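You operate a simulated robot arm through the tools that you are given. There is no shell and no other tool. Be economical: measure what you need, move in short steps, check, and stop when the job is done.

Carry out the task below with a simulated two-armed robot. There is one attempt and no reset: what you move stays moved.

Task
Take the grey cloth from the teal table and lay it out flat on the beige table.

The check looks at the end state, three seconds after you hand in, the way a careful person would. Anything else that was tipped, shoved, dropped, spilled or broken makes it a failure. Flat cloth is picked up by pressing the open fingertips on it (5 to 10 N) and closing them slowly along it; thin cloth reads only 2 to 8 mm in the jaws.

Robot
Two 7-joint arms with two-finger parallel grippers on one trunk, on a base that drives. Base frame: it is fixed to the floor where the robot stands at the start and does not move with it; the origin is under the middle of the robot, x ahead of it, y to its left, z up; the surface under the hand at the start is at about z = 0.8. Lengths are in m, angles in degrees, forces in N, time in s.
The left shoulder is at the start at [0.062, 0.197, 1.029], the right one opposite. With the tool pointing down near the work surface each hand reaches from about 0.32 to 0.72 m from the robot's upright axis, wherever it stands, measured 20 degrees to its own side. Places, roughly: beige table [2.9, 0.1, 0.8]. Payload 1.57 kg a hand.
Tool frame (each hand has its own): the origin (TCP) lies between the finger pads and is the grasp point; the fingertips stand 0.03 m ahead of it; z points along the fingers, y is the line along which they close. The gripper opens to 0.11 m. The fingers are 0.024 m wide and 0.012 m thick; the gripper's body (0.048 by 0.112 m) begins 0.078 m behind the TCP.
Orientation is told as [roll, pitch, yaw] about the base's x, y, z axes, in that order, counted from this pose: with the fingers straight down and closing along the base's y, the tool's x points along the base's -x, its y along +y and its z along -z.

Tools
- The arms move only by the tool servo_tool. It takes "left_plan", "right_plan" or both (then of equal length, played together; a hand with none holds still); each is a list of rows, each a list of 3 entries, a list of its own where there are three numbers: the opening, from 0 (shut) to 1 (fully open), then the shift along the tool's x, y, z in m, then the turn, a rotation vector about the tool's x, y, z in degrees. In form: [[gripper, [tx, ty, tz], [wx, wy, wz]], ...]. A call has 1 to 12 rows; each row is the pose to reach, as a shift and turn from the pose commanded when the call began, along the tool's axes at that moment. Rows are played at 5 a second. More than 0.05 m and 8.6 degrees between two rows, or a gripper value outside its range, and nothing of the call is played. A pose out of reach is approached as far as the arm can. The call stops where the force on the tool passes 40 N (or 10 N more than at its start, if that is more) or the arm is blocked; 0.2 s more then pass. Each finger travels about 0.072 m/s and halts on what it meets, pressing with about 36 N; the grip force reading is that of the motor and also rises with nothing between the fingers. The clock runs only during rows and for 0.2 s after the last one: add rows that repeat a pose to give the fingers time. It gives the time, the measured TCP pose, the force on the tool (base axes), the opening and the grip force at its end, in the units of the frame above (readings bear some noise), with the torque about the TCP (base axes, N m) and any sound that the robot's microphone picked up.
- Cameras (640 x 400 px; columns grow to the right, rows downward): "scene" is now at [0.1018, -0.0032, 1.5999]; the picture's right is [-0.05, -1.00, 0.00], its down [-0.86, 0.04, -0.50] and it looks along [0.50, -0.02, -0.87] (base axes); focal length 271 px, centre (320, 200). "left" rides on the left gripper at [0.07, -0.016, -0.141] in its tool frame; the picture's right is [0.23, 0.97, 0.00], its down [-0.85, 0.20, -0.48] and it looks along [-0.47, 0.11, 0.88] (tool axes); focal length 222 px, centre (320, 200). "right" rides on the right gripper at [0.07, 0.016, -0.141] in its tool frame; the picture's right is [-0.23, 0.97, 0.00], its down [-0.85, -0.20, -0.48] and it looks along [-0.47, -0.11, 0.88] (tool axes); focal length 222 px, centre (320, 200). There is no depth. A picture from a camera that has moved, and an enlarged one, comes with that camera's place and axes in the base frame and with its lens.
- grab_frame(camera): a new picture of that camera. No time passes.
- slide_trunk(by): slides the trunk up (or, below 0, down) by that many m; the arms and the scene camera ride with it, the base frame stays. It gives what a move gives, with no picture.
- drive_base(legs): drives the robot by 1 to 6 legs, each [ahead, left, turn to the left] in m, m and degrees, along the robot's own axes; the way and the turn of a leg run together, so that a leg with both is an arc; at most 1.5 m and 180 degrees a leg. The arms and the cameras ride along, it lands a little off, and it stops where it bumps. It gives what a move gives.
- turn_head(pan, tilt): turns the head with the scene camera to pan (to the left, within 86 degrees either way) and tilt (down, from -29 to 69), counted from straight ahead of the robot. It gives what a move gives.
- close_up(camera, box): a new picture of the part [left, top, right, bottom] of that camera's present view, enlarged. No time passes.
- hand_in(): hands the job in; it is judged then, once.

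Go step by step. Nothing tells you exact positions but the pictures and the camera data: compare them with the known pose of the tool, close in by small moves and look again before you grip or let go. The budget is 120 turns and 108 pictures, counting those below and the enlarged ones. Unless the task says otherwise, let go and move clear before handing in, and close with one line.

The tools are called after "Call:" as a command line: name --argument value ..., lists and objects as JSON in quotes. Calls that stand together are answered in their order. servo_tool: Moves the arms, as the interface text tells. Its arguments: {"type":"object","properties":{"left_plan":{"type":"array","items":{"type":"array"}},"right_plan":{"type":"array","items":{"type":"array"}}},"required":[]} The other tools are called the same way: slide_trunk (by) slides the trunk up or down; drive_base (legs) drives the base; turn_head (pan, tilt) turns the head that bears the scene camera; grab_frame (camera) takes a picture; close_up (camera, box) takes an enlarged picture of a part of a camera's view; hand_in () hands the job in.

At the start:

```text
t: 0.0
left_tcp_pos: [0.5712, 0.2537, 1.0033]
left_orientation: [0.0, 0.1, 0.0]
left_ft_force: [-0.9, -0.5, -0.6]
left_wrist_torque: [0.0, 0.01, 0.0]
left_grip_width: 0.1099
left_grip_force: 0.0
right_tcp_pos: [0.4063, -0.1949, 1.036]
right_orientation: [0.0, 0.0, -0.1]
right_ft_force: [-1.3, -1.0, 0.8]
right_wrist_torque: [-0.02, -0.04, 0.0]
right_grip_width: 0.1099
right_grip_force: 0.1
trunk travel left (down, up): [-0.625, 0.365]
robot x, y, heading: [-0.0001, 0.001, -0.2]
head pan, tilt: [-2.7, 59.8]
```

scene: 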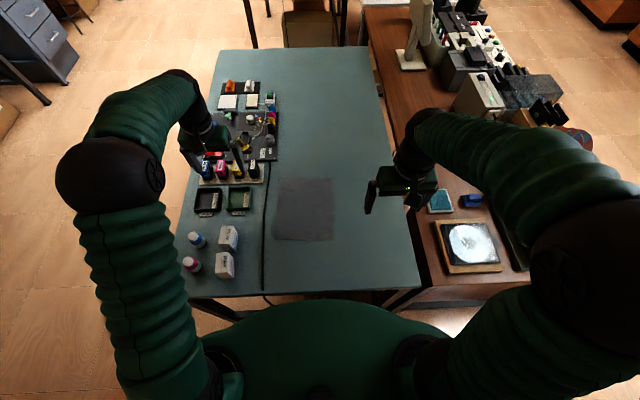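
right: 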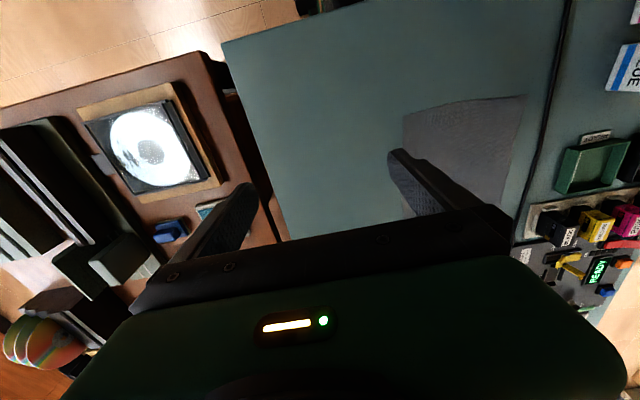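
left: 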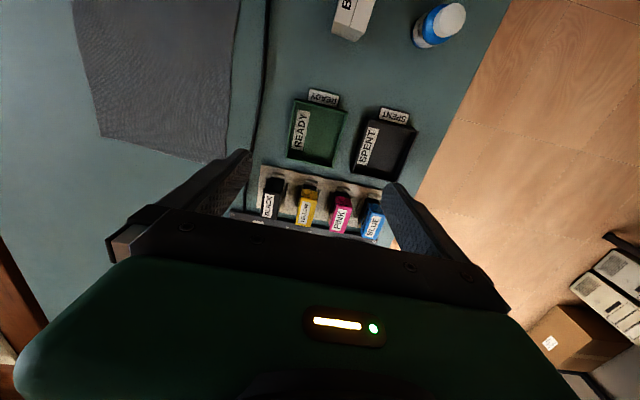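

I see the grey cloth on the teal table at about x 0.42–0.66, y −0.06–0.13. I'll look at it closer, and look towards the beige table.

Call:
close_up --camera "scene" --box '[180, 60, 400, 300]'

Call:
turn_head --pan 0 --tilt 15

Call:
grab_frame --camera "scene"

```text
1.67 times, centred on (290, 180) of scene
camera zoom: at [0.1018, -0.0032, 1.5999], right [-0.05, -1.0, 0.0], down [-0.86, 0.04, -0.5], along [0.5, -0.02, -0.87], focal length 451 px, centre (370, 233)
```

zoom: 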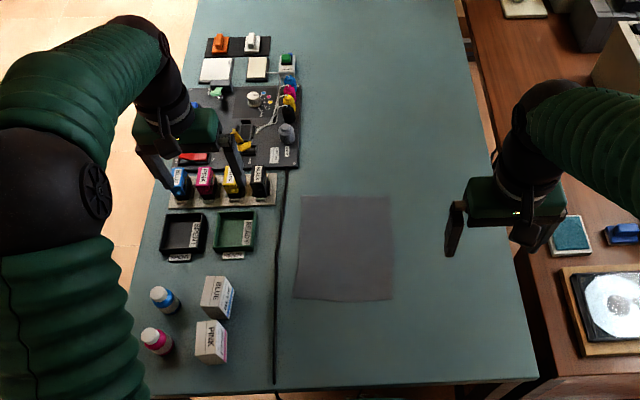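

```text
t: 1.1
left_tcp_pos: [0.57, 0.2548, 1.0048]
left_orientation: [-0.1, 0.0, 0.0]
left_ft_force: [-0.6, -0.6, 1.1]
left_wrist_torque: [-0.03, -0.03, 0.01]
left_grip_width: 0.1098
left_grip_force: 0.2
right_tcp_pos: [0.4054, -0.1943, 1.0366]
right_orientation: [0.0, 0.0, 0.1]
right_ft_force: [-0.4, -0.2, 0.4]
right_wrist_torque: [-0.02, 0.02, 0.03]
right_grip_width: 0.1099
right_grip_force: 0.0
trunk travel left (down, up): [-0.625, 0.365]
robot x, y, heading: [0.002, -0.0063, -0.1]
head pan, tilt: [0.0, 15.0]
```

```text
103 pictures are left
camera scene: at [0.1287, 0.0, 1.6658], right [0.0, -1.0, 0.0], down [-0.26, 0.0, -0.97], along [0.97, 0.0, -0.26], focal length 271 px, centre (320, 200)
```

scene: 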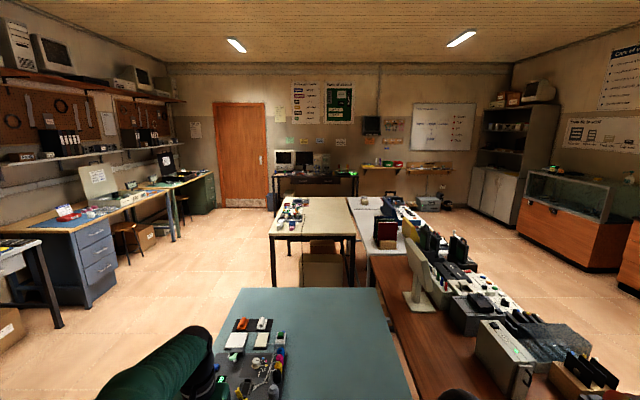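

Beige table spans about x 2.2–3.5, y −0.3–0.4. I'll zoom in to see its clutter and the surrounding floor.

Call:
close_up --camera "scene" --box '[240, 170, 400, 290]'

Call:
turn_head --pan 50 --tilt 40

Call:
grab_frame --camera "scene"

```text
3.33 times, centred on (320, 230) of scene
camera zoom: at [0.1287, 0.0, 1.6658], right [0.0, -1.0, 0.0], down [-0.26, 0.0, -0.97], along [0.97, 0.0, -0.26], focal length 902 px, centre (320, 100)
```

zoom: 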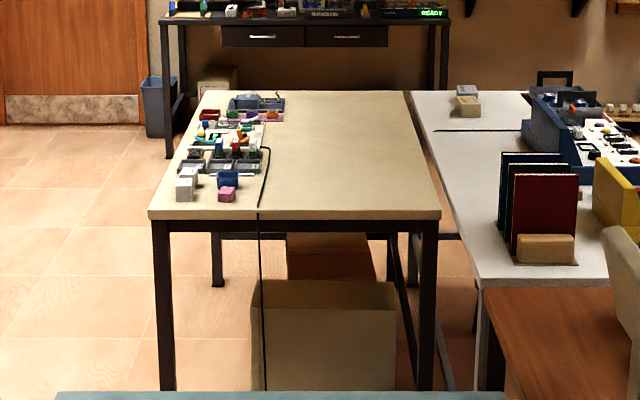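

```text
t: 2.3
left_tcp_pos: [0.5698, 0.2535, 1.0047]
left_orientation: [0.0, 0.0, 0.0]
left_ft_force: [-1.0, 0.2, -0.1]
left_wrist_torque: [0.0, 0.02, -0.03]
left_grip_width: 0.11
left_grip_force: 0.0
right_tcp_pos: [0.4041, -0.1945, 1.0364]
right_orientation: [0.0, -0.1, -0.1]
right_ft_force: [0.1, 0.3, 0.5]
right_wrist_torque: [0.01, -0.02, -0.01]
right_grip_width: 0.1099
right_grip_force: 0.0
trunk travel left (down, up): [-0.625, 0.365]
robot x, y, heading: [0.001, -0.0004, -0.2]
head pan, tilt: [50.0, 40.0]
```

```text
101 pictures are left
camera scene: at [0.0898, 0.0652, 1.6264], right [0.77, -0.64, 0.0], down [-0.42, -0.49, -0.77], along [0.49, 0.59, -0.64], focal length 271 px, centre (320, 200)
```

scene: 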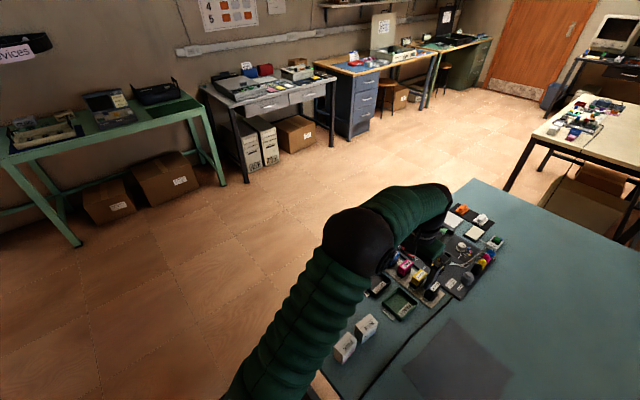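

Free area on the beige table is right of the cable (y < 0.1, x 2.3–3). I'll bring both hands over the cloth's near edge, turned so they close along x, well above the table.

Call:
servo_tool --left_plan '[[0.6, [0.011, -0.014, 0.003], [0, 0, 8.2]], [0.6, [0.022, -0.028, 0.006], [0, 0, 16.4]], [0.6, [0.033, -0.042, 0.009], [0, 0, 24.6]], [0.6, [0.044, -0.056, 0.012], [0, 0, 32.8]], [0.6, [0.055, -0.07, 0.015], [0, 0, 41]], [0.6, [0.066, -0.084, 0.018], [0, 0, 49.2]], [0.6, [0.077, -0.098, 0.021], [0, 0, 57.4]], [0.6, [0.088, -0.112, 0.024], [0, 0, 65.6]], [0.6, [0.099, -0.126, 0.027], [0, 0, 73.8]], [0.6, [0.11, -0.14, 0.03], [0, 0, 82]], [0.6, [0.12, -0.1535, 0.035], [0, 0, 90]], [0.6, [0.12, -0.1535, 0.035], [0, 0, 90]]]' --right_plan '[[0.6, [-0.003, 0.015, 0.006], [0, 0, -8.2]], [0.6, [-0.006, 0.03, 0.012], [0, 0, -16.4]], [0.6, [-0.009, 0.045, 0.018], [0, 0, -24.6]], [0.6, [-0.012, 0.06, 0.024], [0, 0, -32.8]], [0.6, [-0.015, 0.075, 0.03], [0, 0, -41]], [0.6, [-0.018, 0.09, 0.036], [0, 0, -49.2]], [0.6, [-0.021, 0.105, 0.042], [0, 0, -57.4]], [0.6, [-0.024, 0.12, 0.048], [0, 0, -65.6]], [0.6, [-0.028, 0.135, 0.054], [0, 0, -73.8]], [0.6, [-0.032, 0.15, 0.06], [0, 0, -82]], [0.6, [-0.036, 0.1645, 0.066], [0, 0, -90]], [0.6, [-0.036, 0.1645, 0.066], [0, 0, -90]]]'

Call:
turn_head --pan 0 --tilt 62

Call:
grab_frame --camera "scene"

Call:
grab_frame --camera "left"

Call:
grab_frame --camera "right"

```text
t: 4.9
left_tcp_pos: [0.4502, 0.1006, 0.9695]
left_orientation: [0.0, 0.0, -90.1]
left_ft_force: [0.6, -0.2, -0.3]
left_wrist_torque: [0.02, 0.0, 0.01]
left_grip_width: 0.0658
left_grip_force: 0.0
right_tcp_pos: [0.4391, -0.0289, 0.9704]
right_orientation: [0.0, 0.1, 90.1]
right_ft_force: [0.2, -0.3, 0.2]
right_wrist_torque: [0.01, -0.01, 0.0]
right_grip_width: 0.0659
right_grip_force: 0.0
trunk travel left (down, up): [-0.625, 0.365]
robot x, y, heading: [0.0, -0.0008, 0.2]
head pan, tilt: [50.0, 40.0]
```

```text
t: 6.1
left_tcp_pos: [0.4512, 0.1, 0.9703]
left_orientation: [0.0, 0.1, -90.0]
left_ft_force: [0.7, -0.3, 0.2]
left_wrist_torque: [0.02, 0.01, -0.04]
left_grip_width: 0.0661
left_grip_force: 0.0
right_tcp_pos: [0.4414, -0.0292, 0.9708]
right_orientation: [0.1, 0.0, 90.1]
right_ft_force: [-0.5, 0.5, 0.7]
right_wrist_torque: [-0.03, 0.01, -0.02]
right_grip_width: 0.066
right_grip_force: 0.0
trunk travel left (down, up): [-0.625, 0.365]
robot x, y, heading: [0.0, -0.0027, 0.3]
head pan, tilt: [0.0, 62.0]
```

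```text
100 pictures are left
camera scene: at [0.0992, 0.0002, 1.5974], right [0.0, -1.0, 0.0], down [-0.88, 0.0, -0.47], along [0.47, 0.0, -0.88], focal length 271 px, centre (320, 200)
```

scene: 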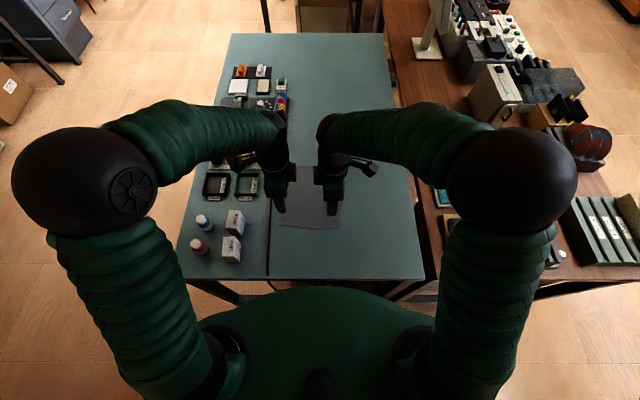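

```text
99 pictures are left
camera left: at [0.4337, 0.1704, 1.1127], right [0.97, 0.23, 0.0], down [0.2, -0.85, 0.48], along [0.11, -0.47, -0.88], focal length 222 px, centre (320, 200)
```

left: 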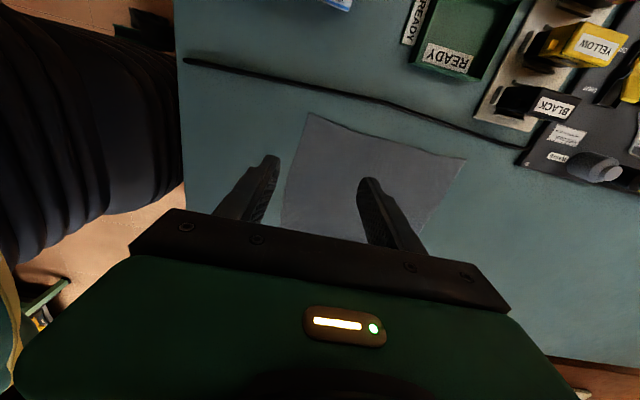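

```text
98 pictures are left
camera right: at [0.4238, -0.0999, 1.1128], right [-0.97, 0.23, 0.0], down [0.2, 0.86, 0.48], along [0.11, 0.47, -0.88], focal length 222 px, centre (320, 200)
```

right: 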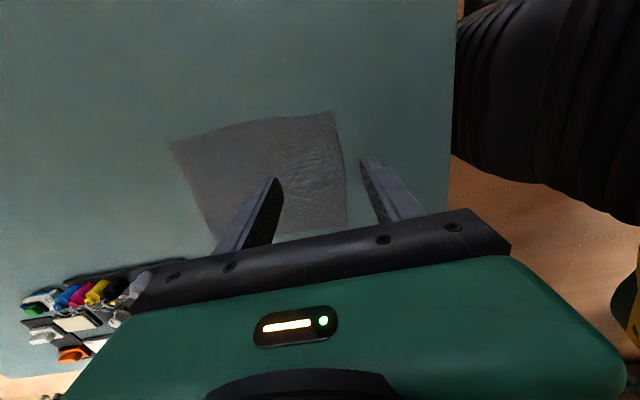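

The cloth's near edge is at x ≈ 0.42–0.43, y −0.06 to 0.128, surface z ≈ 0.8. Hands are aligned; I narrow the jaws and descend to just above the cloth.

Call:
servo_tool --left_plan '[[0.33, [0, 0, 0.04], [0, 0, 0]], [0.33, [0, 0, 0.08], [0, 0, 0]], [0.33, [0, 0, 0.11], [0, 0, 0]], [0.33, [0, 0, 0.13], [0, 0, 0]], [0.33, [0, 0, 0.132], [0, 0, 0]]]' --right_plan '[[0.33, [0.009, 0, 0.04], [0, 0, 0]], [0.33, [0.009, 0, 0.08], [0, 0, 0]], [0.33, [0.009, 0, 0.11], [0, 0, 0]], [0.33, [0.009, 0, 0.13], [0, 0, 0]], [0.33, [0.009, 0, 0.132], [0, 0, 0]]]'

Call:
grab_frame --camera "left"

Call:
grab_frame --camera "right"

```text
t: 7.3
left_tcp_pos: [0.4504, 0.0999, 0.8378]
left_orientation: [-0.1, -0.1, -89.9]
left_ft_force: [-0.2, -0.5, -0.2]
left_wrist_torque: [-0.01, -0.03, 0.0]
left_grip_width: 0.0365
left_grip_force: 0.1
right_tcp_pos: [0.4397, -0.0391, 0.8391]
right_orientation: [-0.1, 0.0, 90.0]
right_ft_force: [0.3, -0.6, 0.6]
right_wrist_torque: [-0.02, -0.05, 0.04]
right_grip_width: 0.0363
right_grip_force: 0.1
trunk travel left (down, up): [-0.625, 0.365]
robot x, y, heading: [-0.0008, -0.0014, 0.0]
head pan, tilt: [0.0, 62.0]
```

```text
97 pictures are left
camera left: at [0.4334, 0.1703, 0.9807], right [0.97, 0.23, 0.0], down [0.2, -0.86, 0.48], along [0.11, -0.47, -0.88], focal length 222 px, centre (320, 200)
```

left: 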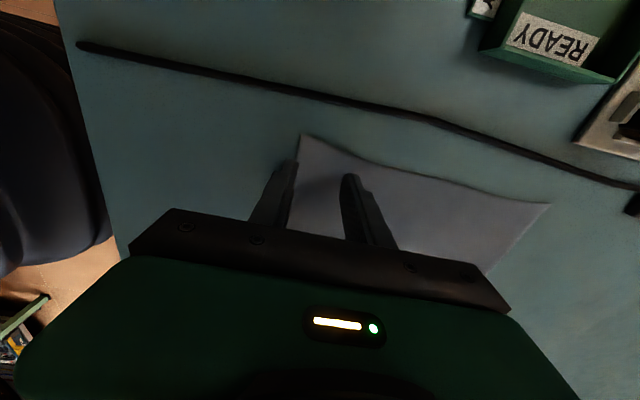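

```text
96 pictures are left
camera right: at [0.4238, -0.1097, 0.9805], right [-0.97, 0.23, 0.0], down [0.2, 0.86, 0.48], along [0.11, 0.47, -0.88], focal length 222 px, centre (320, 200)
```

right: 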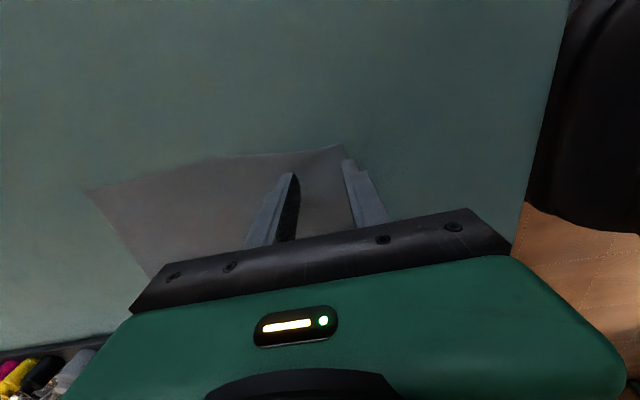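

Near fingers sit right at the cloth's edge; I shift both 6–8 mm inward and then press gently.

Call:
servo_tool --left_plan '[[0.33, [0, 0.006, 0], [0, 0, 0]], [0.33, [0, 0.006, 0.004], [0, 0, 0]], [0.33, [0, 0.006, 0.007], [0, 0, 0]], [0.33, [0, 0.006, 0.009], [0, 0, 0]], [0.33, [0, 0.006, 0.009], [0, 0, 0]]]' --right_plan '[[0.33, [0, -0.008, 0], [0, 0, 0]], [0.33, [0, -0.008, 0.004], [0, 0, 0]], [0.33, [0, -0.008, 0.007], [0, 0, 0]], [0.33, [0, -0.008, 0.009], [0, 0, 0]], [0.33, [0, -0.008, 0.009], [0, 0, 0]]]'

```text
t: 8.5
left_tcp_pos: [0.4563, 0.0999, 0.8312]
left_orientation: [0.2, 0.0, -90.0]
left_ft_force: [-0.1, 2.8, 25.5]
left_wrist_torque: [0.06, 0.62, -0.08]
left_grip_width: 0.0364
left_grip_force: 0.1
right_tcp_pos: [0.4479, -0.0395, 0.8309]
right_orientation: [-0.1, 0.0, 90.0]
right_ft_force: [1.1, 0.2, 1.8]
right_wrist_torque: [0.04, 0.08, 0.01]
right_grip_width: 0.0361
right_grip_force: 0.0
trunk travel left (down, up): [-0.625, 0.365]
robot x, y, heading: [0.0005, 0.0008, 0.2]
head pan, tilt: [0.0, 62.0]
```

Left presses too hard (25 N), right just touches; I even them out.

Call:
servo_tool --left_plan '[[0.33, [0, 0, -0.0013], [0, 0, 0]], [0.33, [0, 0, -0.0013], [0, 0, 0]]]' --right_plan '[[0.33, [0, 0, 0.0007], [0, 0, 0]], [0.33, [0, 0, 0.0007], [0, 0, 0]]]'

```text
t: 9.1
left_tcp_pos: [0.4547, 0.1004, 0.8315]
left_orientation: [0.1, 0.0, -90.0]
left_ft_force: [0.4, -0.1, 4.6]
left_wrist_torque: [0.03, 0.05, -0.02]
left_grip_width: 0.0357
left_grip_force: 0.2
right_tcp_pos: [0.4478, -0.0394, 0.8311]
right_orientation: [-0.2, 0.0, 89.9]
right_ft_force: [-1.3, -2.9, 27.7]
right_wrist_torque: [-0.05, 0.74, 0.04]
right_grip_width: 0.0367
right_grip_force: 0.6
trunk travel left (down, up): [-0.625, 0.365]
robot x, y, heading: [-0.002, 0.0006, 0.1]
head pan, tilt: [0.0, 62.0]
```

Call:
servo_tool --left_plan '[[0.33, [0, 0, 0.0002], [0, 0, 0]], [0.33, [0, 0, 0.0002], [0, 0, 0]]]' --right_plan '[[0.33, [0, 0, -0.0006], [0, 0, 0]], [0.33, [0, 0, -0.0006], [0, 0, 0]]]'

```text
t: 9.7
left_tcp_pos: [0.4539, 0.101, 0.8321]
left_orientation: [0.1, 0.0, -90.0]
left_ft_force: [-0.2, -0.5, 4.4]
left_wrist_torque: [-0.04, 0.08, 0.0]
left_grip_width: 0.036
left_grip_force: 0.1
right_tcp_pos: [0.4477, -0.0393, 0.8302]
right_orientation: [-0.2, 0.0, 90.1]
right_ft_force: [0.2, -1.7, 29.0]
right_wrist_torque: [-0.03, 0.7, 0.08]
right_grip_width: 0.0363
right_grip_force: 0.1
trunk travel left (down, up): [-0.625, 0.365]
robot x, y, heading: [-0.0012, -0.0039, 0.1]
head pan, tilt: [0.0, 62.0]
```

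Call:
servo_tool --left_plan '[[0.33, [0, 0, 0.0002], [0, 0, 0]], [0.33, [0, 0, 0.0002], [0, 0, 0]]]' --right_plan '[[0.33, [0, 0, -0.0008], [0, 0, 0]], [0.33, [0, 0, -0.0008], [0, 0, 0]]]'

```text
t: 10.3
left_tcp_pos: [0.4555, 0.0995, 0.8322]
left_orientation: [0.2, 0.0, -90.0]
left_ft_force: [-2.0, -0.9, 18.9]
left_wrist_torque: [-0.04, 0.5, -0.01]
left_grip_width: 0.0368
left_grip_force: 0.3
right_tcp_pos: [0.4482, -0.0395, 0.8316]
right_orientation: [-0.1, -0.1, 90.0]
right_ft_force: [1.7, 0.7, 10.7]
right_wrist_torque: [0.0, 0.21, -0.05]
right_grip_width: 0.0356
right_grip_force: 0.0
trunk travel left (down, up): [-0.625, 0.365]
robot x, y, heading: [-0.0009, -0.0011, 0.1]
head pan, tilt: [0.0, 62.0]
```

The force sits on the near fingers only; I tilt both hands half a degree so both tips bear, and ease the left.

Call:
servo_tool --left_plan '[[0.33, [0, 0, -0.0003], [0.6, 0, 0]], [0.33, [0, 0, -0.0003], [0.6, 0, 0]]]' --right_plan '[[0.33, [0, 0, 0], [-0.6, 0, 0]], [0.33, [0, 0, 0], [-0.6, 0, 0]]]'

```text
t: 10.9
left_tcp_pos: [0.4556, 0.0998, 0.8319]
left_orientation: [-0.4, 0.0, -90.0]
left_ft_force: [0.6, -1.3, 16.6]
left_wrist_torque: [-0.01, -0.38, 0.0]
left_grip_width: 0.036
left_grip_force: 0.1
right_tcp_pos: [0.4488, -0.0388, 0.8305]
right_orientation: [0.6, -0.1, 89.9]
right_ft_force: [-0.9, 0.0, 9.2]
right_wrist_torque: [-0.04, -0.19, 0.01]
right_grip_width: 0.0359
right_grip_force: 0.1
trunk travel left (down, up): [-0.625, 0.365]
robot x, y, heading: [-0.0, 0.0006, 0.1]
head pan, tilt: [0.0, 62.0]
```

Now half of that tilt back, then a slow close.

Call:
servo_tool --left_plan '[[0.33, [0, 0, -0.0002], [-0.25, 0, 0]], [0.28, [0, 0, -0.0002], [-0.25, 0, 0]], [0.24, [0, 0, -0.0002], [-0.25, 0, 0]], [0.2, [0, 0, -0.0002], [-0.25, 0, 0]], [0.16, [0, 0, -0.0002], [-0.25, 0, 0]], [0.12, [0, 0, -0.0002], [-0.25, 0, 0]], [0.08, [0, 0, -0.0002], [-0.25, 0, 0]], [0.04, [0, 0, -0.0002], [-0.25, 0, 0]], [0, [0, 0, -0.0002], [-0.25, 0, 0]], [0, [0, 0, -0.0002], [-0.25, 0, 0]], [0, [0, 0, -0.0002], [-0.25, 0, 0]]]' --right_plan '[[0.33, [0, 0, 0.0001], [0.3, 0, 0]], [0.28, [0, 0, 0.0001], [0.3, 0, 0]], [0.24, [0, 0, 0.0001], [0.3, 0, 0]], [0.2, [0, 0, 0.0001], [0.3, 0, 0]], [0.16, [0, 0, 0.0001], [0.3, 0, 0]], [0.12, [0, 0, 0.0001], [0.3, 0, 0]], [0.08, [0, 0, 0.0001], [0.3, 0, 0]], [0.04, [0, 0, 0.0001], [0.3, 0, 0]], [0, [0, 0, 0.0001], [0.3, 0, 0]], [0, [0, 0, 0.0001], [0.3, 0, 0]], [0, [0, 0, 0.0001], [0.3, 0, 0]]]'

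Call:
grab_frame --camera "left"

Call:
grab_frame --camera "right"

```text
t: 13.3
left_tcp_pos: [0.4547, 0.0995, 0.831]
left_orientation: [-0.1, -0.1, -90.1]
left_ft_force: [-0.6, -0.5, 18.9]
left_wrist_torque: [0.02, 0.01, 0.02]
left_grip_width: 0.0071
left_grip_force: 26.8
right_tcp_pos: [0.4481, -0.0388, 0.831]
right_orientation: [0.2, 0.1, 90.0]
right_ft_force: [1.1, 0.1, 4.8]
right_wrist_torque: [0.01, -0.02, 0.0]
right_grip_width: 0.006
right_grip_force: 25.6
trunk travel left (down, up): [-0.625, 0.365]
robot x, y, heading: [0.0012, -0.0007, -0.1]
head pan, tilt: [0.0, 62.0]
```

```text
95 pictures are left
camera left: at [0.4394, 0.1696, 0.9742], right [0.97, 0.23, 0.0], down [0.2, -0.86, 0.48], along [0.11, -0.47, -0.88], focal length 222 px, centre (320, 200)
```

left: 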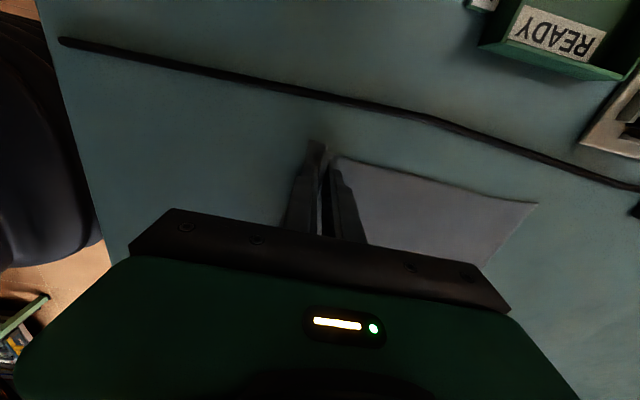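

```text
94 pictures are left
camera right: at [0.4313, -0.1097, 0.973], right [-0.97, 0.23, 0.0], down [0.2, 0.85, 0.48], along [0.11, 0.47, -0.88], focal length 222 px, centre (320, 200)
```

right: 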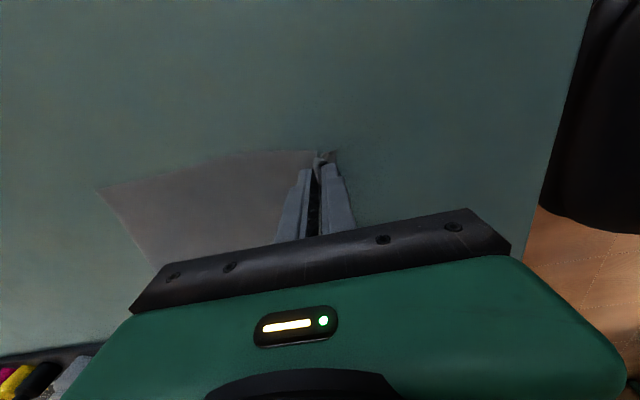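

Both jaws read 6–7 mm with cloth held, edge tucked in. I lift both slightly and check.

Call:
servo_tool --left_plan '[[0, [0, 0, -0.02], [0, 0, 0]], [0, [0, 0, -0.05], [0, 0, 0]], [0, [0, 0, -0.08], [0, 0, 0]], [0, [0, 0, -0.11], [0, 0, 0]], [0, [0, 0, -0.14], [0, 0, 0]], [0, [0, 0, -0.17], [0, 0, 0]], [0, [0, 0, -0.17], [0, 0, 0]]]' --right_plan '[[0, [0, 0, -0.02], [0, 0, 0]], [0, [0, 0, -0.05], [0, 0, 0]], [0, [0, 0, -0.08], [0, 0, 0]], [0, [0, 0, -0.11], [0, 0, 0]], [0, [0, 0, -0.14], [0, 0, 0]], [0, [0, 0, -0.17], [0, 0, 0]], [0, [0, 0, -0.17], [0, 0, 0]]]'

Call:
grab_frame --camera "left"

Call:
grab_frame --camera "scene"

```text
t: 14.9
left_tcp_pos: [0.4583, 0.1009, 1.0001]
left_orientation: [-0.4, 0.0, -90.1]
left_ft_force: [1.1, -0.5, 0.5]
left_wrist_torque: [-0.01, 0.05, 0.01]
left_grip_width: 0.0064
left_grip_force: 25.8
right_tcp_pos: [0.4518, -0.0391, 1.0002]
right_orientation: [0.4, 0.0, 90.0]
right_ft_force: [-0.2, 1.0, 0.0]
right_wrist_torque: [0.01, 0.01, 0.03]
right_grip_width: 0.0058
right_grip_force: 25.4
trunk travel left (down, up): [-0.625, 0.365]
robot x, y, heading: [0.0034, 0.0009, -0.0]
head pan, tilt: [0.0, 62.0]
```

```text
93 pictures are left
camera left: at [0.4421, 0.17, 1.1432], right [0.97, 0.23, -0.01], down [0.2, -0.85, 0.48], along [0.1, -0.47, -0.88], focal length 222 px, centre (320, 200)
```

left: 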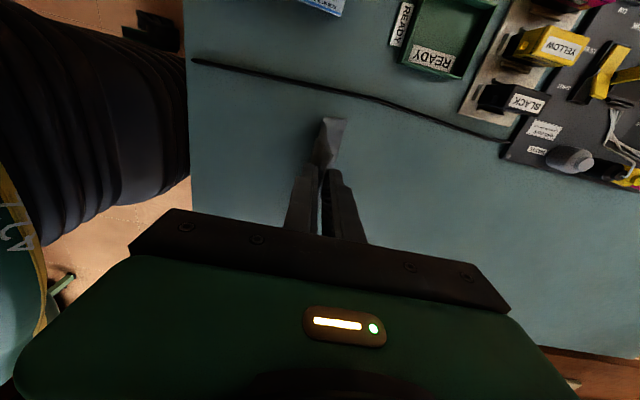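

```text
92 pictures are left
camera scene: at [0.1, 0.0, 1.5973], right [0.0, -1.0, 0.0], down [-0.88, 0.0, -0.47], along [0.47, 0.0, -0.88], focal length 271 px, centre (320, 200)
```

scene: 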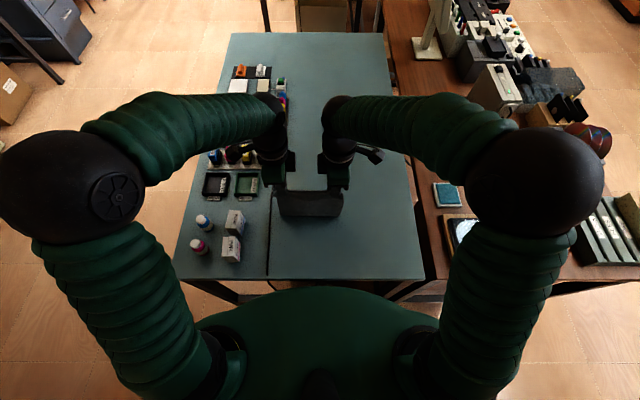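

Cloth is held by both corners. I raise the trunk so it clears everything, then back off and strafe left around the teal table.

Call:
slide_trunk --by 0.26

Call:
turn_head --pan 0 --tilt 40

Call:
drive_base --legs '[[-0.3, 0, 0]]'

Call:
grab_frame --camera "scene"

```text
t: 17.6
left_tcp_pos: [0.4567, 0.1006, 1.2598]
left_orientation: [-0.2, 0.0, -90.0]
left_ft_force: [-0.9, -0.8, 0.6]
left_wrist_torque: [0.0, 0.02, -0.01]
left_grip_width: 0.0065
left_grip_force: 26.2
right_tcp_pos: [0.4513, -0.04, 1.262]
right_orientation: [0.2, 0.0, 90.0]
right_ft_force: [1.1, 0.3, 0.2]
right_wrist_torque: [-0.02, 0.0, 0.01]
right_grip_width: 0.0056
right_grip_force: 25.6
trunk travel left (down, up): [-0.885, 0.105]
robot x, y, heading: [-0.002, 0.0002, -0.2]
head pan, tilt: [0.0, 62.0]
```

```text
t: 18.4
left_tcp_pos: [0.4576, 0.0997, 1.2607]
left_orientation: [-0.3, -0.1, -90.0]
left_ft_force: [0.1, -0.9, 1.0]
left_wrist_torque: [0.0, 0.04, -0.03]
left_grip_width: 0.0066
left_grip_force: 26.4
right_tcp_pos: [0.4515, -0.0386, 1.2603]
right_orientation: [0.3, 0.0, 90.1]
right_ft_force: [-0.1, 0.7, 0.6]
right_wrist_torque: [0.0, -0.01, 0.0]
right_grip_width: 0.0054
right_grip_force: 25.9
trunk travel left (down, up): [-0.885, 0.105]
robot x, y, heading: [-0.0013, -0.002, -0.1]
head pan, tilt: [0.0, 40.0]
```

```text
t: 20.5
left_tcp_pos: [0.1596, 0.1008, 1.2587]
left_orientation: [-0.5, 0.0, -90.2]
left_ft_force: [0.3, -0.3, 0.0]
left_wrist_torque: [-0.03, 0.05, 0.02]
left_grip_width: 0.0066
left_grip_force: 25.9
right_tcp_pos: [0.1541, -0.039, 1.258]
right_orientation: [0.5, -0.1, 89.9]
right_ft_force: [1.4, 0.2, -0.1]
right_wrist_torque: [0.03, 0.01, -0.02]
right_grip_width: 0.0058
right_grip_force: 26.0
trunk travel left (down, up): [-0.885, 0.105]
robot x, y, heading: [-0.3046, -0.0001, -0.3]
head pan, tilt: [0.0, 40.0]
```

```text
91 pictures are left
camera scene: at [-0.1744, 0.0004, 1.8859], right [0.0, -1.0, 0.0], down [-0.65, 0.0, -0.76], along [0.76, 0.0, -0.65], focal length 271 px, centre (320, 200)
```

scene: 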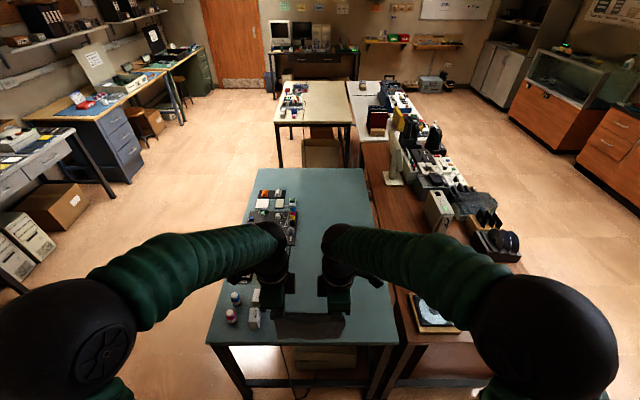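

Call:
drive_base --legs '[[0, 1.05, 0]]'

Call:
drive_base --legs '[[1.1, 0, 0], [1.1, 0, 0]]'

Call:
turn_head --pan -55 --tilt 40

Call:
grab_frame --camera "scene"

```text
t: 25.8
left_tcp_pos: [0.1569, 1.1382, 1.2619]
left_orientation: [-0.3, 0.1, -90.1]
left_ft_force: [0.2, -0.7, 0.4]
left_wrist_torque: [0.02, -0.01, 0.0]
left_grip_width: 0.0063
left_grip_force: 26.9
right_tcp_pos: [0.1494, 0.9991, 1.2612]
right_orientation: [0.3, -0.1, 89.7]
right_ft_force: [-0.4, 0.7, 0.4]
right_wrist_torque: [0.03, -0.01, -0.03]
right_grip_width: 0.0054
right_grip_force: 26.0
trunk travel left (down, up): [-0.885, 0.105]
robot x, y, heading: [-0.3015, 1.0412, -0.2]
head pan, tilt: [0.0, 40.0]
```

```text
t: 36.7
left_tcp_pos: [2.3558, 1.1309, 1.2612]
left_orientation: [-0.1, 0.0, -90.3]
left_ft_force: [0.1, 0.4, -0.3]
left_wrist_torque: [0.0, 0.0, -0.03]
left_grip_width: 0.0063
left_grip_force: 25.9
right_tcp_pos: [2.3488, 0.9911, 1.2624]
right_orientation: [0.0, -0.1, 89.6]
right_ft_force: [0.7, 0.5, 0.3]
right_wrist_torque: [-0.02, -0.01, 0.03]
right_grip_width: 0.0056
right_grip_force: 25.8
trunk travel left (down, up): [-0.885, 0.105]
robot x, y, heading: [1.8997, 1.0303, -0.5]
head pan, tilt: [0.0, 40.0]
```

```text
t: 38.0
left_tcp_pos: [2.355, 1.1301, 1.2611]
left_orientation: [-0.1, 0.0, -90.4]
left_ft_force: [0.0, 0.6, 0.7]
left_wrist_torque: [-0.01, 0.0, -0.02]
left_grip_width: 0.0065
left_grip_force: 25.8
right_tcp_pos: [2.3482, 0.9916, 1.2623]
right_orientation: [0.0, 0.0, 89.6]
right_ft_force: [0.9, 1.0, -0.6]
right_wrist_torque: [0.01, -0.02, -0.03]
right_grip_width: 0.0058
right_grip_force: 25.5
trunk travel left (down, up): [-0.885, 0.105]
robot x, y, heading: [1.9043, 1.0322, -0.3]
head pan, tilt: [-55.0, 40.0]
```

```text
90 pictures are left
camera scene: at [1.9854, 0.9632, 1.8865], right [-0.82, -0.57, 0.0], down [-0.37, 0.53, -0.77], along [0.43, -0.63, -0.64], focal length 271 px, centre (320, 200)
```

scene: 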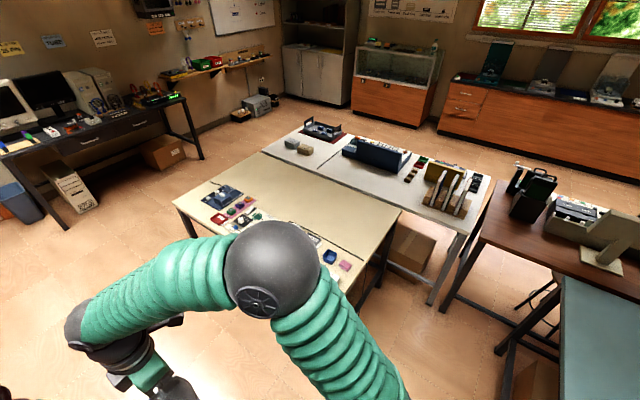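

Gap between tables is x 1.46–2.27 and I stand centred at x 1.90. Strafe right in front of the beige table.

Call:
drive_base --legs '[[-0.02, -0.6, 0]]'

Call:
turn_head --pan -30 --tilt 55

Call:
grab_frame --camera "scene"

```text
t: 41.3
left_tcp_pos: [2.3325, 0.5373, 1.2621]
left_orientation: [-0.1, -0.3, -90.0]
left_ft_force: [-0.6, -0.6, 0.1]
left_wrist_torque: [-0.01, -0.01, 0.0]
left_grip_width: 0.0065
left_grip_force: 26.0
right_tcp_pos: [2.3247, 0.3987, 1.263]
right_orientation: [0.0, 0.3, 89.9]
right_ft_force: [0.6, 0.4, -0.2]
right_wrist_torque: [0.0, -0.01, 0.01]
right_grip_width: 0.0057
right_grip_force: 25.7
trunk travel left (down, up): [-0.885, 0.105]
robot x, y, heading: [1.8812, 0.436, 0.1]
head pan, tilt: [-55.0, 40.0]
```

```text
t: 42.2
left_tcp_pos: [2.3309, 0.5359, 1.2621]
left_orientation: [-0.1, -0.1, -90.0]
left_ft_force: [0.4, 0.1, -0.3]
left_wrist_torque: [-0.05, -0.03, 0.01]
left_grip_width: 0.0065
left_grip_force: 26.1
right_tcp_pos: [2.3241, 0.3978, 1.2638]
right_orientation: [0.0, 0.0, 89.9]
right_ft_force: [0.4, 0.0, -0.6]
right_wrist_torque: [0.01, -0.05, 0.02]
right_grip_width: 0.0056
right_grip_force: 25.8
trunk travel left (down, up): [-0.885, 0.105]
robot x, y, heading: [1.8808, 0.4311, -0.2]
head pan, tilt: [-30.0, 55.0]
```

```text
89 pictures are left
camera scene: at [1.9767, 0.4017, 1.8658], right [-0.5, -0.86, 0.0], down [-0.71, 0.41, -0.57], along [0.49, -0.29, -0.82], focal length 271 px, centre (320, 200)
```

scene: 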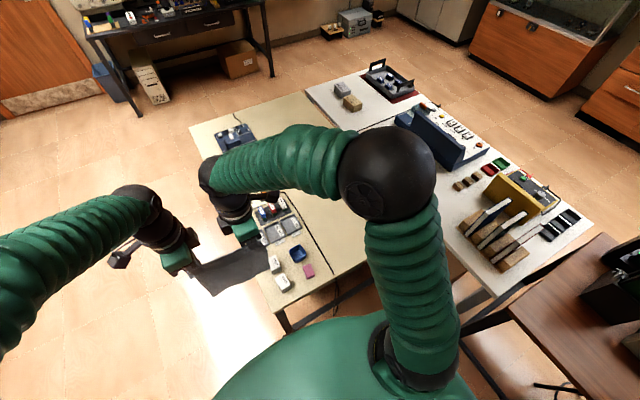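

Call:
drive_base --legs '[[0, -0.42, 0]]'

Call:
turn_head --pan 0 --tilt 58

Call:
grab_frame --camera "scene"

Call:
grab_frame --camera "right"

Call:
grab_frame --camera "left"

```text
t: 44.8
left_tcp_pos: [2.3305, 0.117, 1.2616]
left_orientation: [-0.1, -0.2, -89.9]
left_ft_force: [0.2, 0.9, 0.6]
left_wrist_torque: [-0.03, 0.03, -0.03]
left_grip_width: 0.0067
left_grip_force: 26.4
right_tcp_pos: [2.3234, -0.0225, 1.2627]
right_orientation: [0.0, 0.1, 90.0]
right_ft_force: [0.9, 0.2, -0.1]
right_wrist_torque: [0.01, 0.01, 0.0]
right_grip_width: 0.0059
right_grip_force: 25.6
trunk travel left (down, up): [-0.885, 0.105]
robot x, y, heading: [1.8798, 0.0146, 0.1]
head pan, tilt: [-30.0, 55.0]
```

```text
t: 45.8
left_tcp_pos: [2.3284, 0.116, 1.2626]
left_orientation: [0.0, -0.1, -89.8]
left_ft_force: [-0.3, 0.1, -0.2]
left_wrist_torque: [-0.02, -0.01, -0.03]
left_grip_width: 0.0064
left_grip_force: 26.2
right_tcp_pos: [2.3224, -0.024, 1.2635]
right_orientation: [0.0, 0.0, 90.1]
right_ft_force: [1.5, 1.1, 0.4]
right_wrist_torque: [0.0, 0.05, 0.0]
right_grip_width: 0.0058
right_grip_force: 25.9
trunk travel left (down, up): [-0.885, 0.105]
robot x, y, heading: [1.8794, 0.0129, -0.0]
head pan, tilt: [0.0, 58.0]
```

```text
88 pictures are left
camera scene: at [1.983, 0.0154, 1.862], right [0.0, -1.0, 0.0], down [-0.85, 0.0, -0.53], along [0.53, 0.0, -0.85], focal length 271 px, centre (320, 200)
```

scene: 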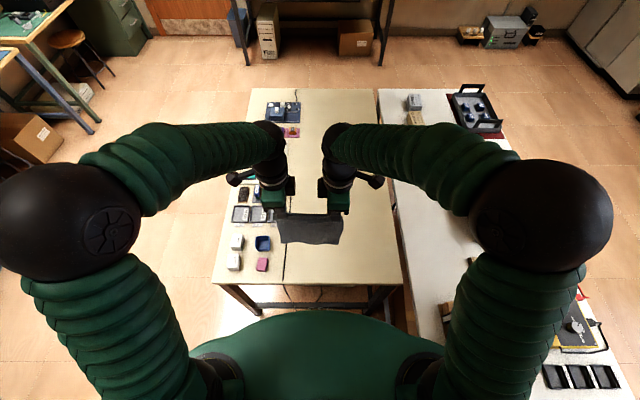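

```text
87 pictures are left
camera right: at [2.3054, -0.0944, 1.4056], right [-0.97, 0.23, 0.0], down [0.2, 0.86, 0.48], along [0.11, 0.47, -0.88], focal length 222 px, centre (320, 200)
```

right: 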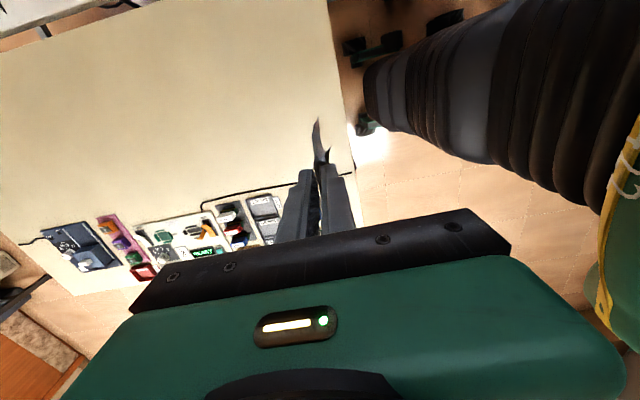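

```text
86 pictures are left
camera left: at [2.3121, 0.1848, 1.4056], right [0.97, 0.23, 0.0], down [0.2, -0.85, 0.48], along [0.11, -0.47, -0.88], focal length 222 px, centre (320, 200)
```

left: 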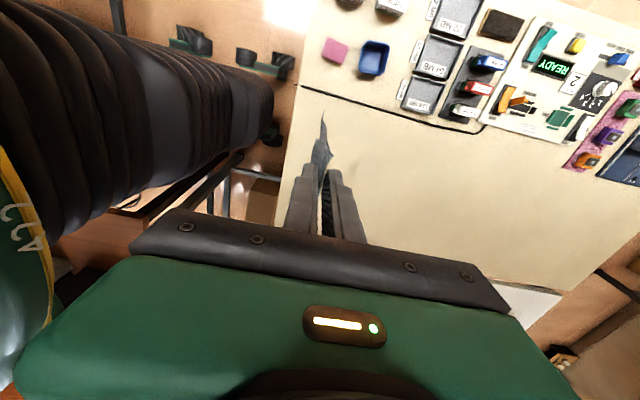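

Free strip is y −0.30 to 0.14 (cable at 0.146), edge at x 2.26. I move the hands ahead and to the right at this height, then lower the trunk part way.

Call:
servo_tool --left_plan '[[0, [-0.015, 0.03, 0], [0, 0, 0]], [0, [-0.03, 0.06, 0], [0, 0, 0]], [0, [-0.045, 0.09, 0], [0, 0, 0]], [0, [-0.06, 0.12, 0], [0, 0, 0]], [0, [-0.075, 0.15, 0], [0, 0, 0]], [0, [-0.095, 0.18, 0], [0, 0, 0]], [0, [-0.11, 0.21, 0], [0, 0, 0]], [0, [-0.11, 0.21, 0], [0, 0, 0]]]' --right_plan '[[0, [0.015, -0.03, 0], [0, 0, 0]], [0, [0.03, -0.06, 0], [0, 0, 0]], [0, [0.045, -0.09, 0], [0, 0, 0]], [0, [0.06, -0.12, 0], [0, 0, 0]], [0, [0.075, -0.15, 0], [0, 0, 0]], [0, [0.095, -0.18, 0], [0, 0, 0]], [0, [0.11, -0.21, 0], [0, 0, 0]], [0, [0.11, -0.21, 0], [0, 0, 0]]]'

Call:
slide_trunk --by -0.19

Call:
turn_head --pan 0 --tilt 50

Call:
grab_frame --camera "scene"

Call:
grab_frame --camera "left"

Call:
grab_frame --camera "right"

```text
t: 47.6
left_tcp_pos: [2.5231, 0.0121, 1.2646]
left_orientation: [0.0, -0.1, -89.9]
left_ft_force: [1.1, -10.4, -1.0]
left_wrist_torque: [-0.28, 0.0, 0.02]
left_grip_width: 0.0063
left_grip_force: 26.1
left hand out of reach, approached as far as the arm can: row 7, 8
right_tcp_pos: [2.5329, -0.136, 1.2639]
right_orientation: [-0.1, -0.2, 90.1]
right_ft_force: [-1.5, 9.9, -0.3]
right_wrist_torque: [0.23, 0.08, 0.01]
right_grip_width: 0.0058
right_grip_force: 26.0
trunk travel left (down, up): [-0.885, 0.105]
robot x, y, heading: [1.8789, 0.0137, 0.2]
head pan, tilt: [0.0, 58.0]
```

```text
t: 49.6
left_tcp_pos: [2.5225, 0.0132, 1.073]
left_orientation: [0.0, 0.1, -89.8]
left_ft_force: [0.4, -5.8, 0.6]
left_wrist_torque: [-0.15, -0.02, 0.01]
left_grip_width: 0.0066
left_grip_force: 25.9
right_tcp_pos: [2.5329, -0.1375, 1.0736]
right_orientation: [-0.1, -0.1, 89.9]
right_ft_force: [-0.2, 5.9, 0.5]
right_wrist_torque: [0.14, 0.0, 0.02]
right_grip_width: 0.0021
right_grip_force: 23.3
trunk travel left (down, up): [-0.695, 0.295]
robot x, y, heading: [1.8799, 0.0107, 0.0]
head pan, tilt: [0.0, 58.0]
```

```text
t: 50.3
left_tcp_pos: [2.5243, 0.0138, 1.0735]
left_orientation: [-0.1, 0.1, -89.9]
left_ft_force: [0.8, -5.7, 0.8]
left_wrist_torque: [-0.09, 0.0, 0.0]
left_grip_width: 0.0066
left_grip_force: 26.1
right_tcp_pos: [2.5331, -0.1376, 1.0731]
right_orientation: [-0.1, -0.1, 90.0]
right_ft_force: [-0.5, 5.7, -0.8]
right_wrist_torque: [0.13, 0.02, 0.0]
right_grip_width: 0.0021
right_grip_force: 23.3
trunk travel left (down, up): [-0.695, 0.295]
robot x, y, heading: [1.8812, 0.0101, 0.2]
head pan, tilt: [0.0, 50.0]
```

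```text
85 pictures are left
camera scene: at [1.9928, 0.0107, 1.682], right [0.0, -1.0, 0.0], down [-0.77, 0.0, -0.64], along [0.64, 0.0, -0.77], focal length 271 px, centre (320, 200)
```

scene: 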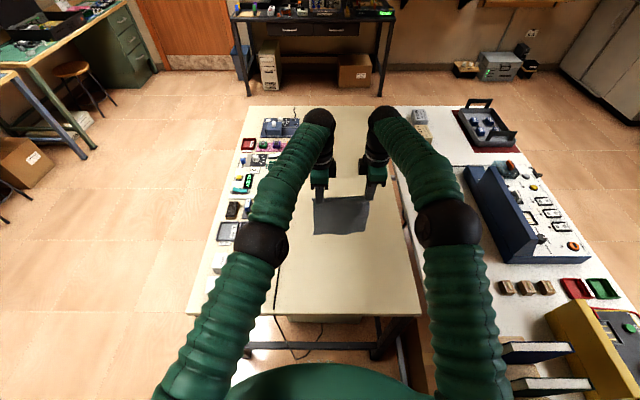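

```text
84 pictures are left
camera left: at [2.5064, 0.083, 1.2162], right [0.97, 0.23, 0.0], down [0.2, -0.85, 0.48], along [0.11, -0.47, -0.88], focal length 222 px, centre (320, 200)
```

left: 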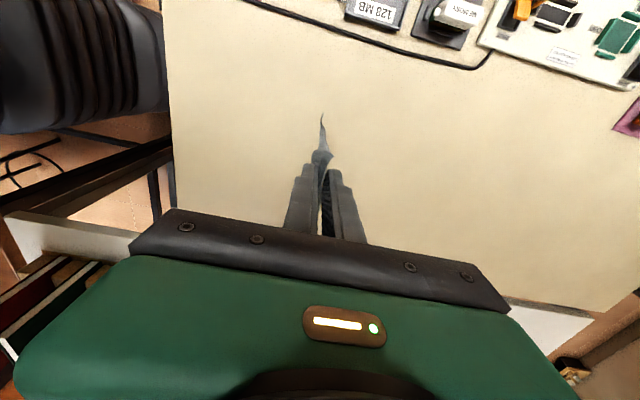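

```text
83 pictures are left
camera right: at [2.5161, -0.2083, 1.2153], right [-0.97, 0.23, 0.0], down [0.2, 0.85, 0.48], along [0.11, 0.47, -0.88], focal length 222 px, centre (320, 200)
```

right: 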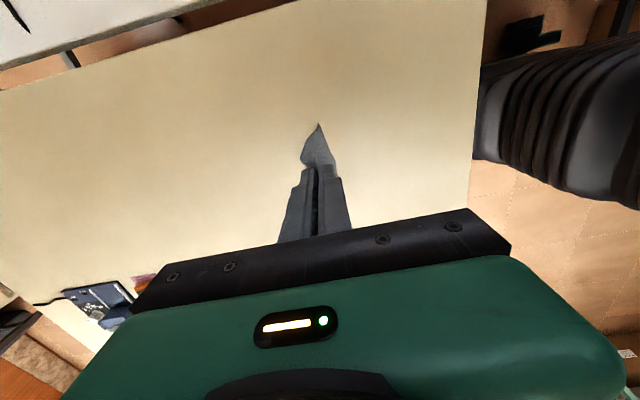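

The cloth is slightly overstretched between the hands (0.151 m apart, was 0.140). I bring them back together and back into reach.

Call:
servo_tool --left_plan '[[0, [0, -0.015, 0], [0, 0, 0]], [0, [0, -0.02, 0], [0, 0, 0]], [0, [0, -0.02, 0], [0, 0, 0]]]' --right_plan '[[0, [-0.005, 0.01, 0], [0, 0, 0]], [0, [-0.007, 0.02, 0], [0, 0, 0]], [0, [-0.007, 0.02, 0], [0, 0, 0]]]'

```text
t: 51.1
left_tcp_pos: [2.5027, 0.0146, 1.0705]
left_orientation: [-0.1, 0.2, -89.7]
left_ft_force: [-0.1, -1.1, -0.6]
left_wrist_torque: [0.02, -0.04, 0.0]
left_grip_width: 0.0062
left_grip_force: 26.2
right_tcp_pos: [2.5141, -0.1309, 1.0726]
right_orientation: [0.1, -0.1, 90.0]
right_ft_force: [0.1, 1.3, 0.1]
right_wrist_torque: [0.01, 0.04, -0.02]
right_grip_width: 0.002
right_grip_force: 24.2
trunk travel left (down, up): [-0.695, 0.295]
robot x, y, heading: [1.8759, 0.015, 0.1]
head pan, tilt: [0.0, 50.0]
```

Call:
servo_tool --left_plan '[[0, [0, 0, 0.015], [0, 0, 0]], [0, [0, 0, 0.03], [0, 0, 0]], [0, [0, 0, 0.045], [0, 0, 0]], [0, [0, 0, 0.045], [0, 0, 0]], [0, [0, 0, 0.045], [0, 0, 0]]]' --right_plan '[[0, [0, 0.007, 0.015], [0, 0, 0]], [0, [0, 0.014, 0.03], [0, 0, 0]], [0, [0, 0.014, 0.047], [0, 0, 0]], [0, [0, 0.014, 0.047], [0, 0, 0]], [0, [0, 0.014, 0.047], [0, 0, 0]]]'

Call:
close_up --camera "scene" --box '[240, 110, 440, 290]'

```text
t: 52.3
left_tcp_pos: [2.5016, 0.0135, 1.0282]
left_orientation: [0.0, 0.0, -89.8]
left_ft_force: [0.3, 0.0, -0.3]
left_wrist_torque: [-0.01, 0.01, -0.01]
left_grip_width: 0.0065
left_grip_force: 26.6
right_tcp_pos: [2.4984, -0.1309, 1.0269]
right_orientation: [0.0, 0.0, 90.0]
right_ft_force: [0.3, 1.1, -0.3]
right_wrist_torque: [-0.03, 0.0, -0.01]
right_grip_width: 0.0021
right_grip_force: 23.3
trunk travel left (down, up): [-0.695, 0.295]
robot x, y, heading: [1.8761, 0.0115, -0.1]
head pan, tilt: [0.0, 50.0]
```

```text
2.22 times, centred on (340, 200) of scene
camera zoom: at [1.9927, 0.0108, 1.6821], right [0.0, -1.0, 0.0], down [-0.77, 0.0, -0.64], along [0.64, 0.0, -0.77], focal length 602 px, centre (276, 200)
```

zoom: 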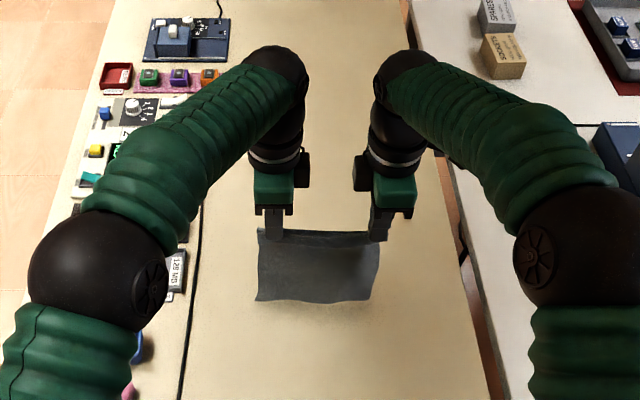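

Bottom edge is about 1.5 cm above the table. I creep ahead 6 cm for margin to the table edge, then lay it down moving down and back.

Call:
drive_base --legs '[[0.06, 0, 0]]'

Call:
servo_tool --left_plan '[[0, [0, -0.005, 0.015], [0, 0, 0]], [0, [0, -0.015, 0.025], [0, 0, 0]], [0, [0, -0.035, 0.04], [0, 0, 0]], [0, [0, -0.055, 0.055], [0, 0, 0]], [0, [0, -0.075, 0.07], [0, 0, 0]], [0, [0, -0.095, 0.085], [0, 0, 0]], [0, [0, -0.11, 0.1], [0, 0, 0]], [0, [0, -0.11, 0.1], [0, 0, 0]]]' --right_plan '[[0, [0, 0.005, 0.015], [0, 0, 0]], [0, [0, 0.015, 0.025], [0, 0, 0]], [0, [0, 0.035, 0.04], [0, 0, 0]], [0, [0, 0.055, 0.055], [0, 0, 0]], [0, [0, 0.075, 0.07], [0, 0, 0]], [0, [0, 0.095, 0.085], [0, 0, 0]], [0, [0, 0.11, 0.1], [0, 0, 0]], [0, [0, 0.11, 0.1], [0, 0, 0]]]'

Call:
close_up --camera "scene" --box '[240, 110, 440, 290]'

Call:
grab_frame --camera "left"

```text
t: 53.3
left_tcp_pos: [2.5551, 0.0137, 1.0327]
left_orientation: [0.3, 0.0, -89.8]
left_ft_force: [-0.5, -0.3, 1.5]
left_wrist_torque: [0.0, -0.03, 0.0]
left_grip_width: 0.0063
left_grip_force: 26.8
right_tcp_pos: [2.552, -0.1303, 1.0306]
right_orientation: [-0.5, -0.1, 89.9]
right_ft_force: [0.0, 0.1, -0.1]
right_wrist_torque: [0.0, 0.01, 0.0]
right_grip_width: 0.0022
right_grip_force: 24.2
trunk travel left (down, up): [-0.695, 0.295]
robot x, y, heading: [1.938, 0.0128, 0.0]
head pan, tilt: [0.0, 50.0]
```

```text
t: 55.1
left_tcp_pos: [2.4484, 0.0137, 0.9298]
left_orientation: [0.0, -0.1, -89.9]
left_ft_force: [0.0, 0.5, 0.0]
left_wrist_torque: [0.02, 0.01, -0.06]
left_grip_width: 0.0064
left_grip_force: 26.2
right_tcp_pos: [2.4469, -0.1319, 0.9251]
right_orientation: [-0.2, -0.2, 90.0]
right_ft_force: [0.6, 0.4, 0.1]
right_wrist_torque: [0.03, 0.02, 0.02]
right_grip_width: 0.0022
right_grip_force: 24.4
trunk travel left (down, up): [-0.695, 0.295]
robot x, y, heading: [1.9407, 0.0142, 0.2]
head pan, tilt: [0.0, 50.0]
```

```text
2.22 times, centred on (340, 200) of scene
camera zoom: at [2.0517, 0.0108, 1.6822], right [0.0, -1.0, 0.0], down [-0.77, 0.0, -0.64], along [0.64, 0.0, -0.77], focal length 602 px, centre (276, 200)
```

zoom: 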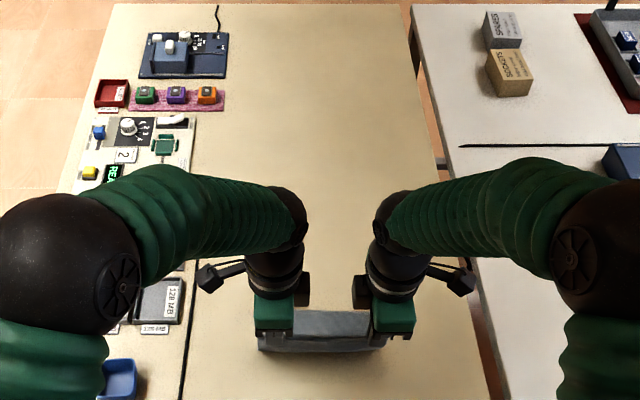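

```text
80 pictures are left
camera left: at [2.4325, 0.0833, 1.0723], right [0.97, 0.23, 0.0], down [0.2, -0.85, 0.48], along [0.11, -0.47, -0.88], focal length 222 px, centre (320, 200)
```

left: 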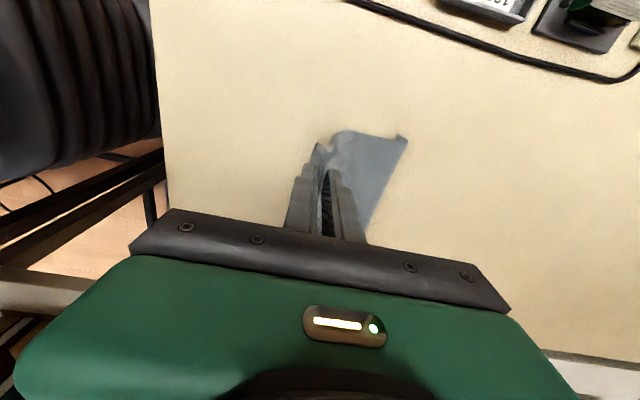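

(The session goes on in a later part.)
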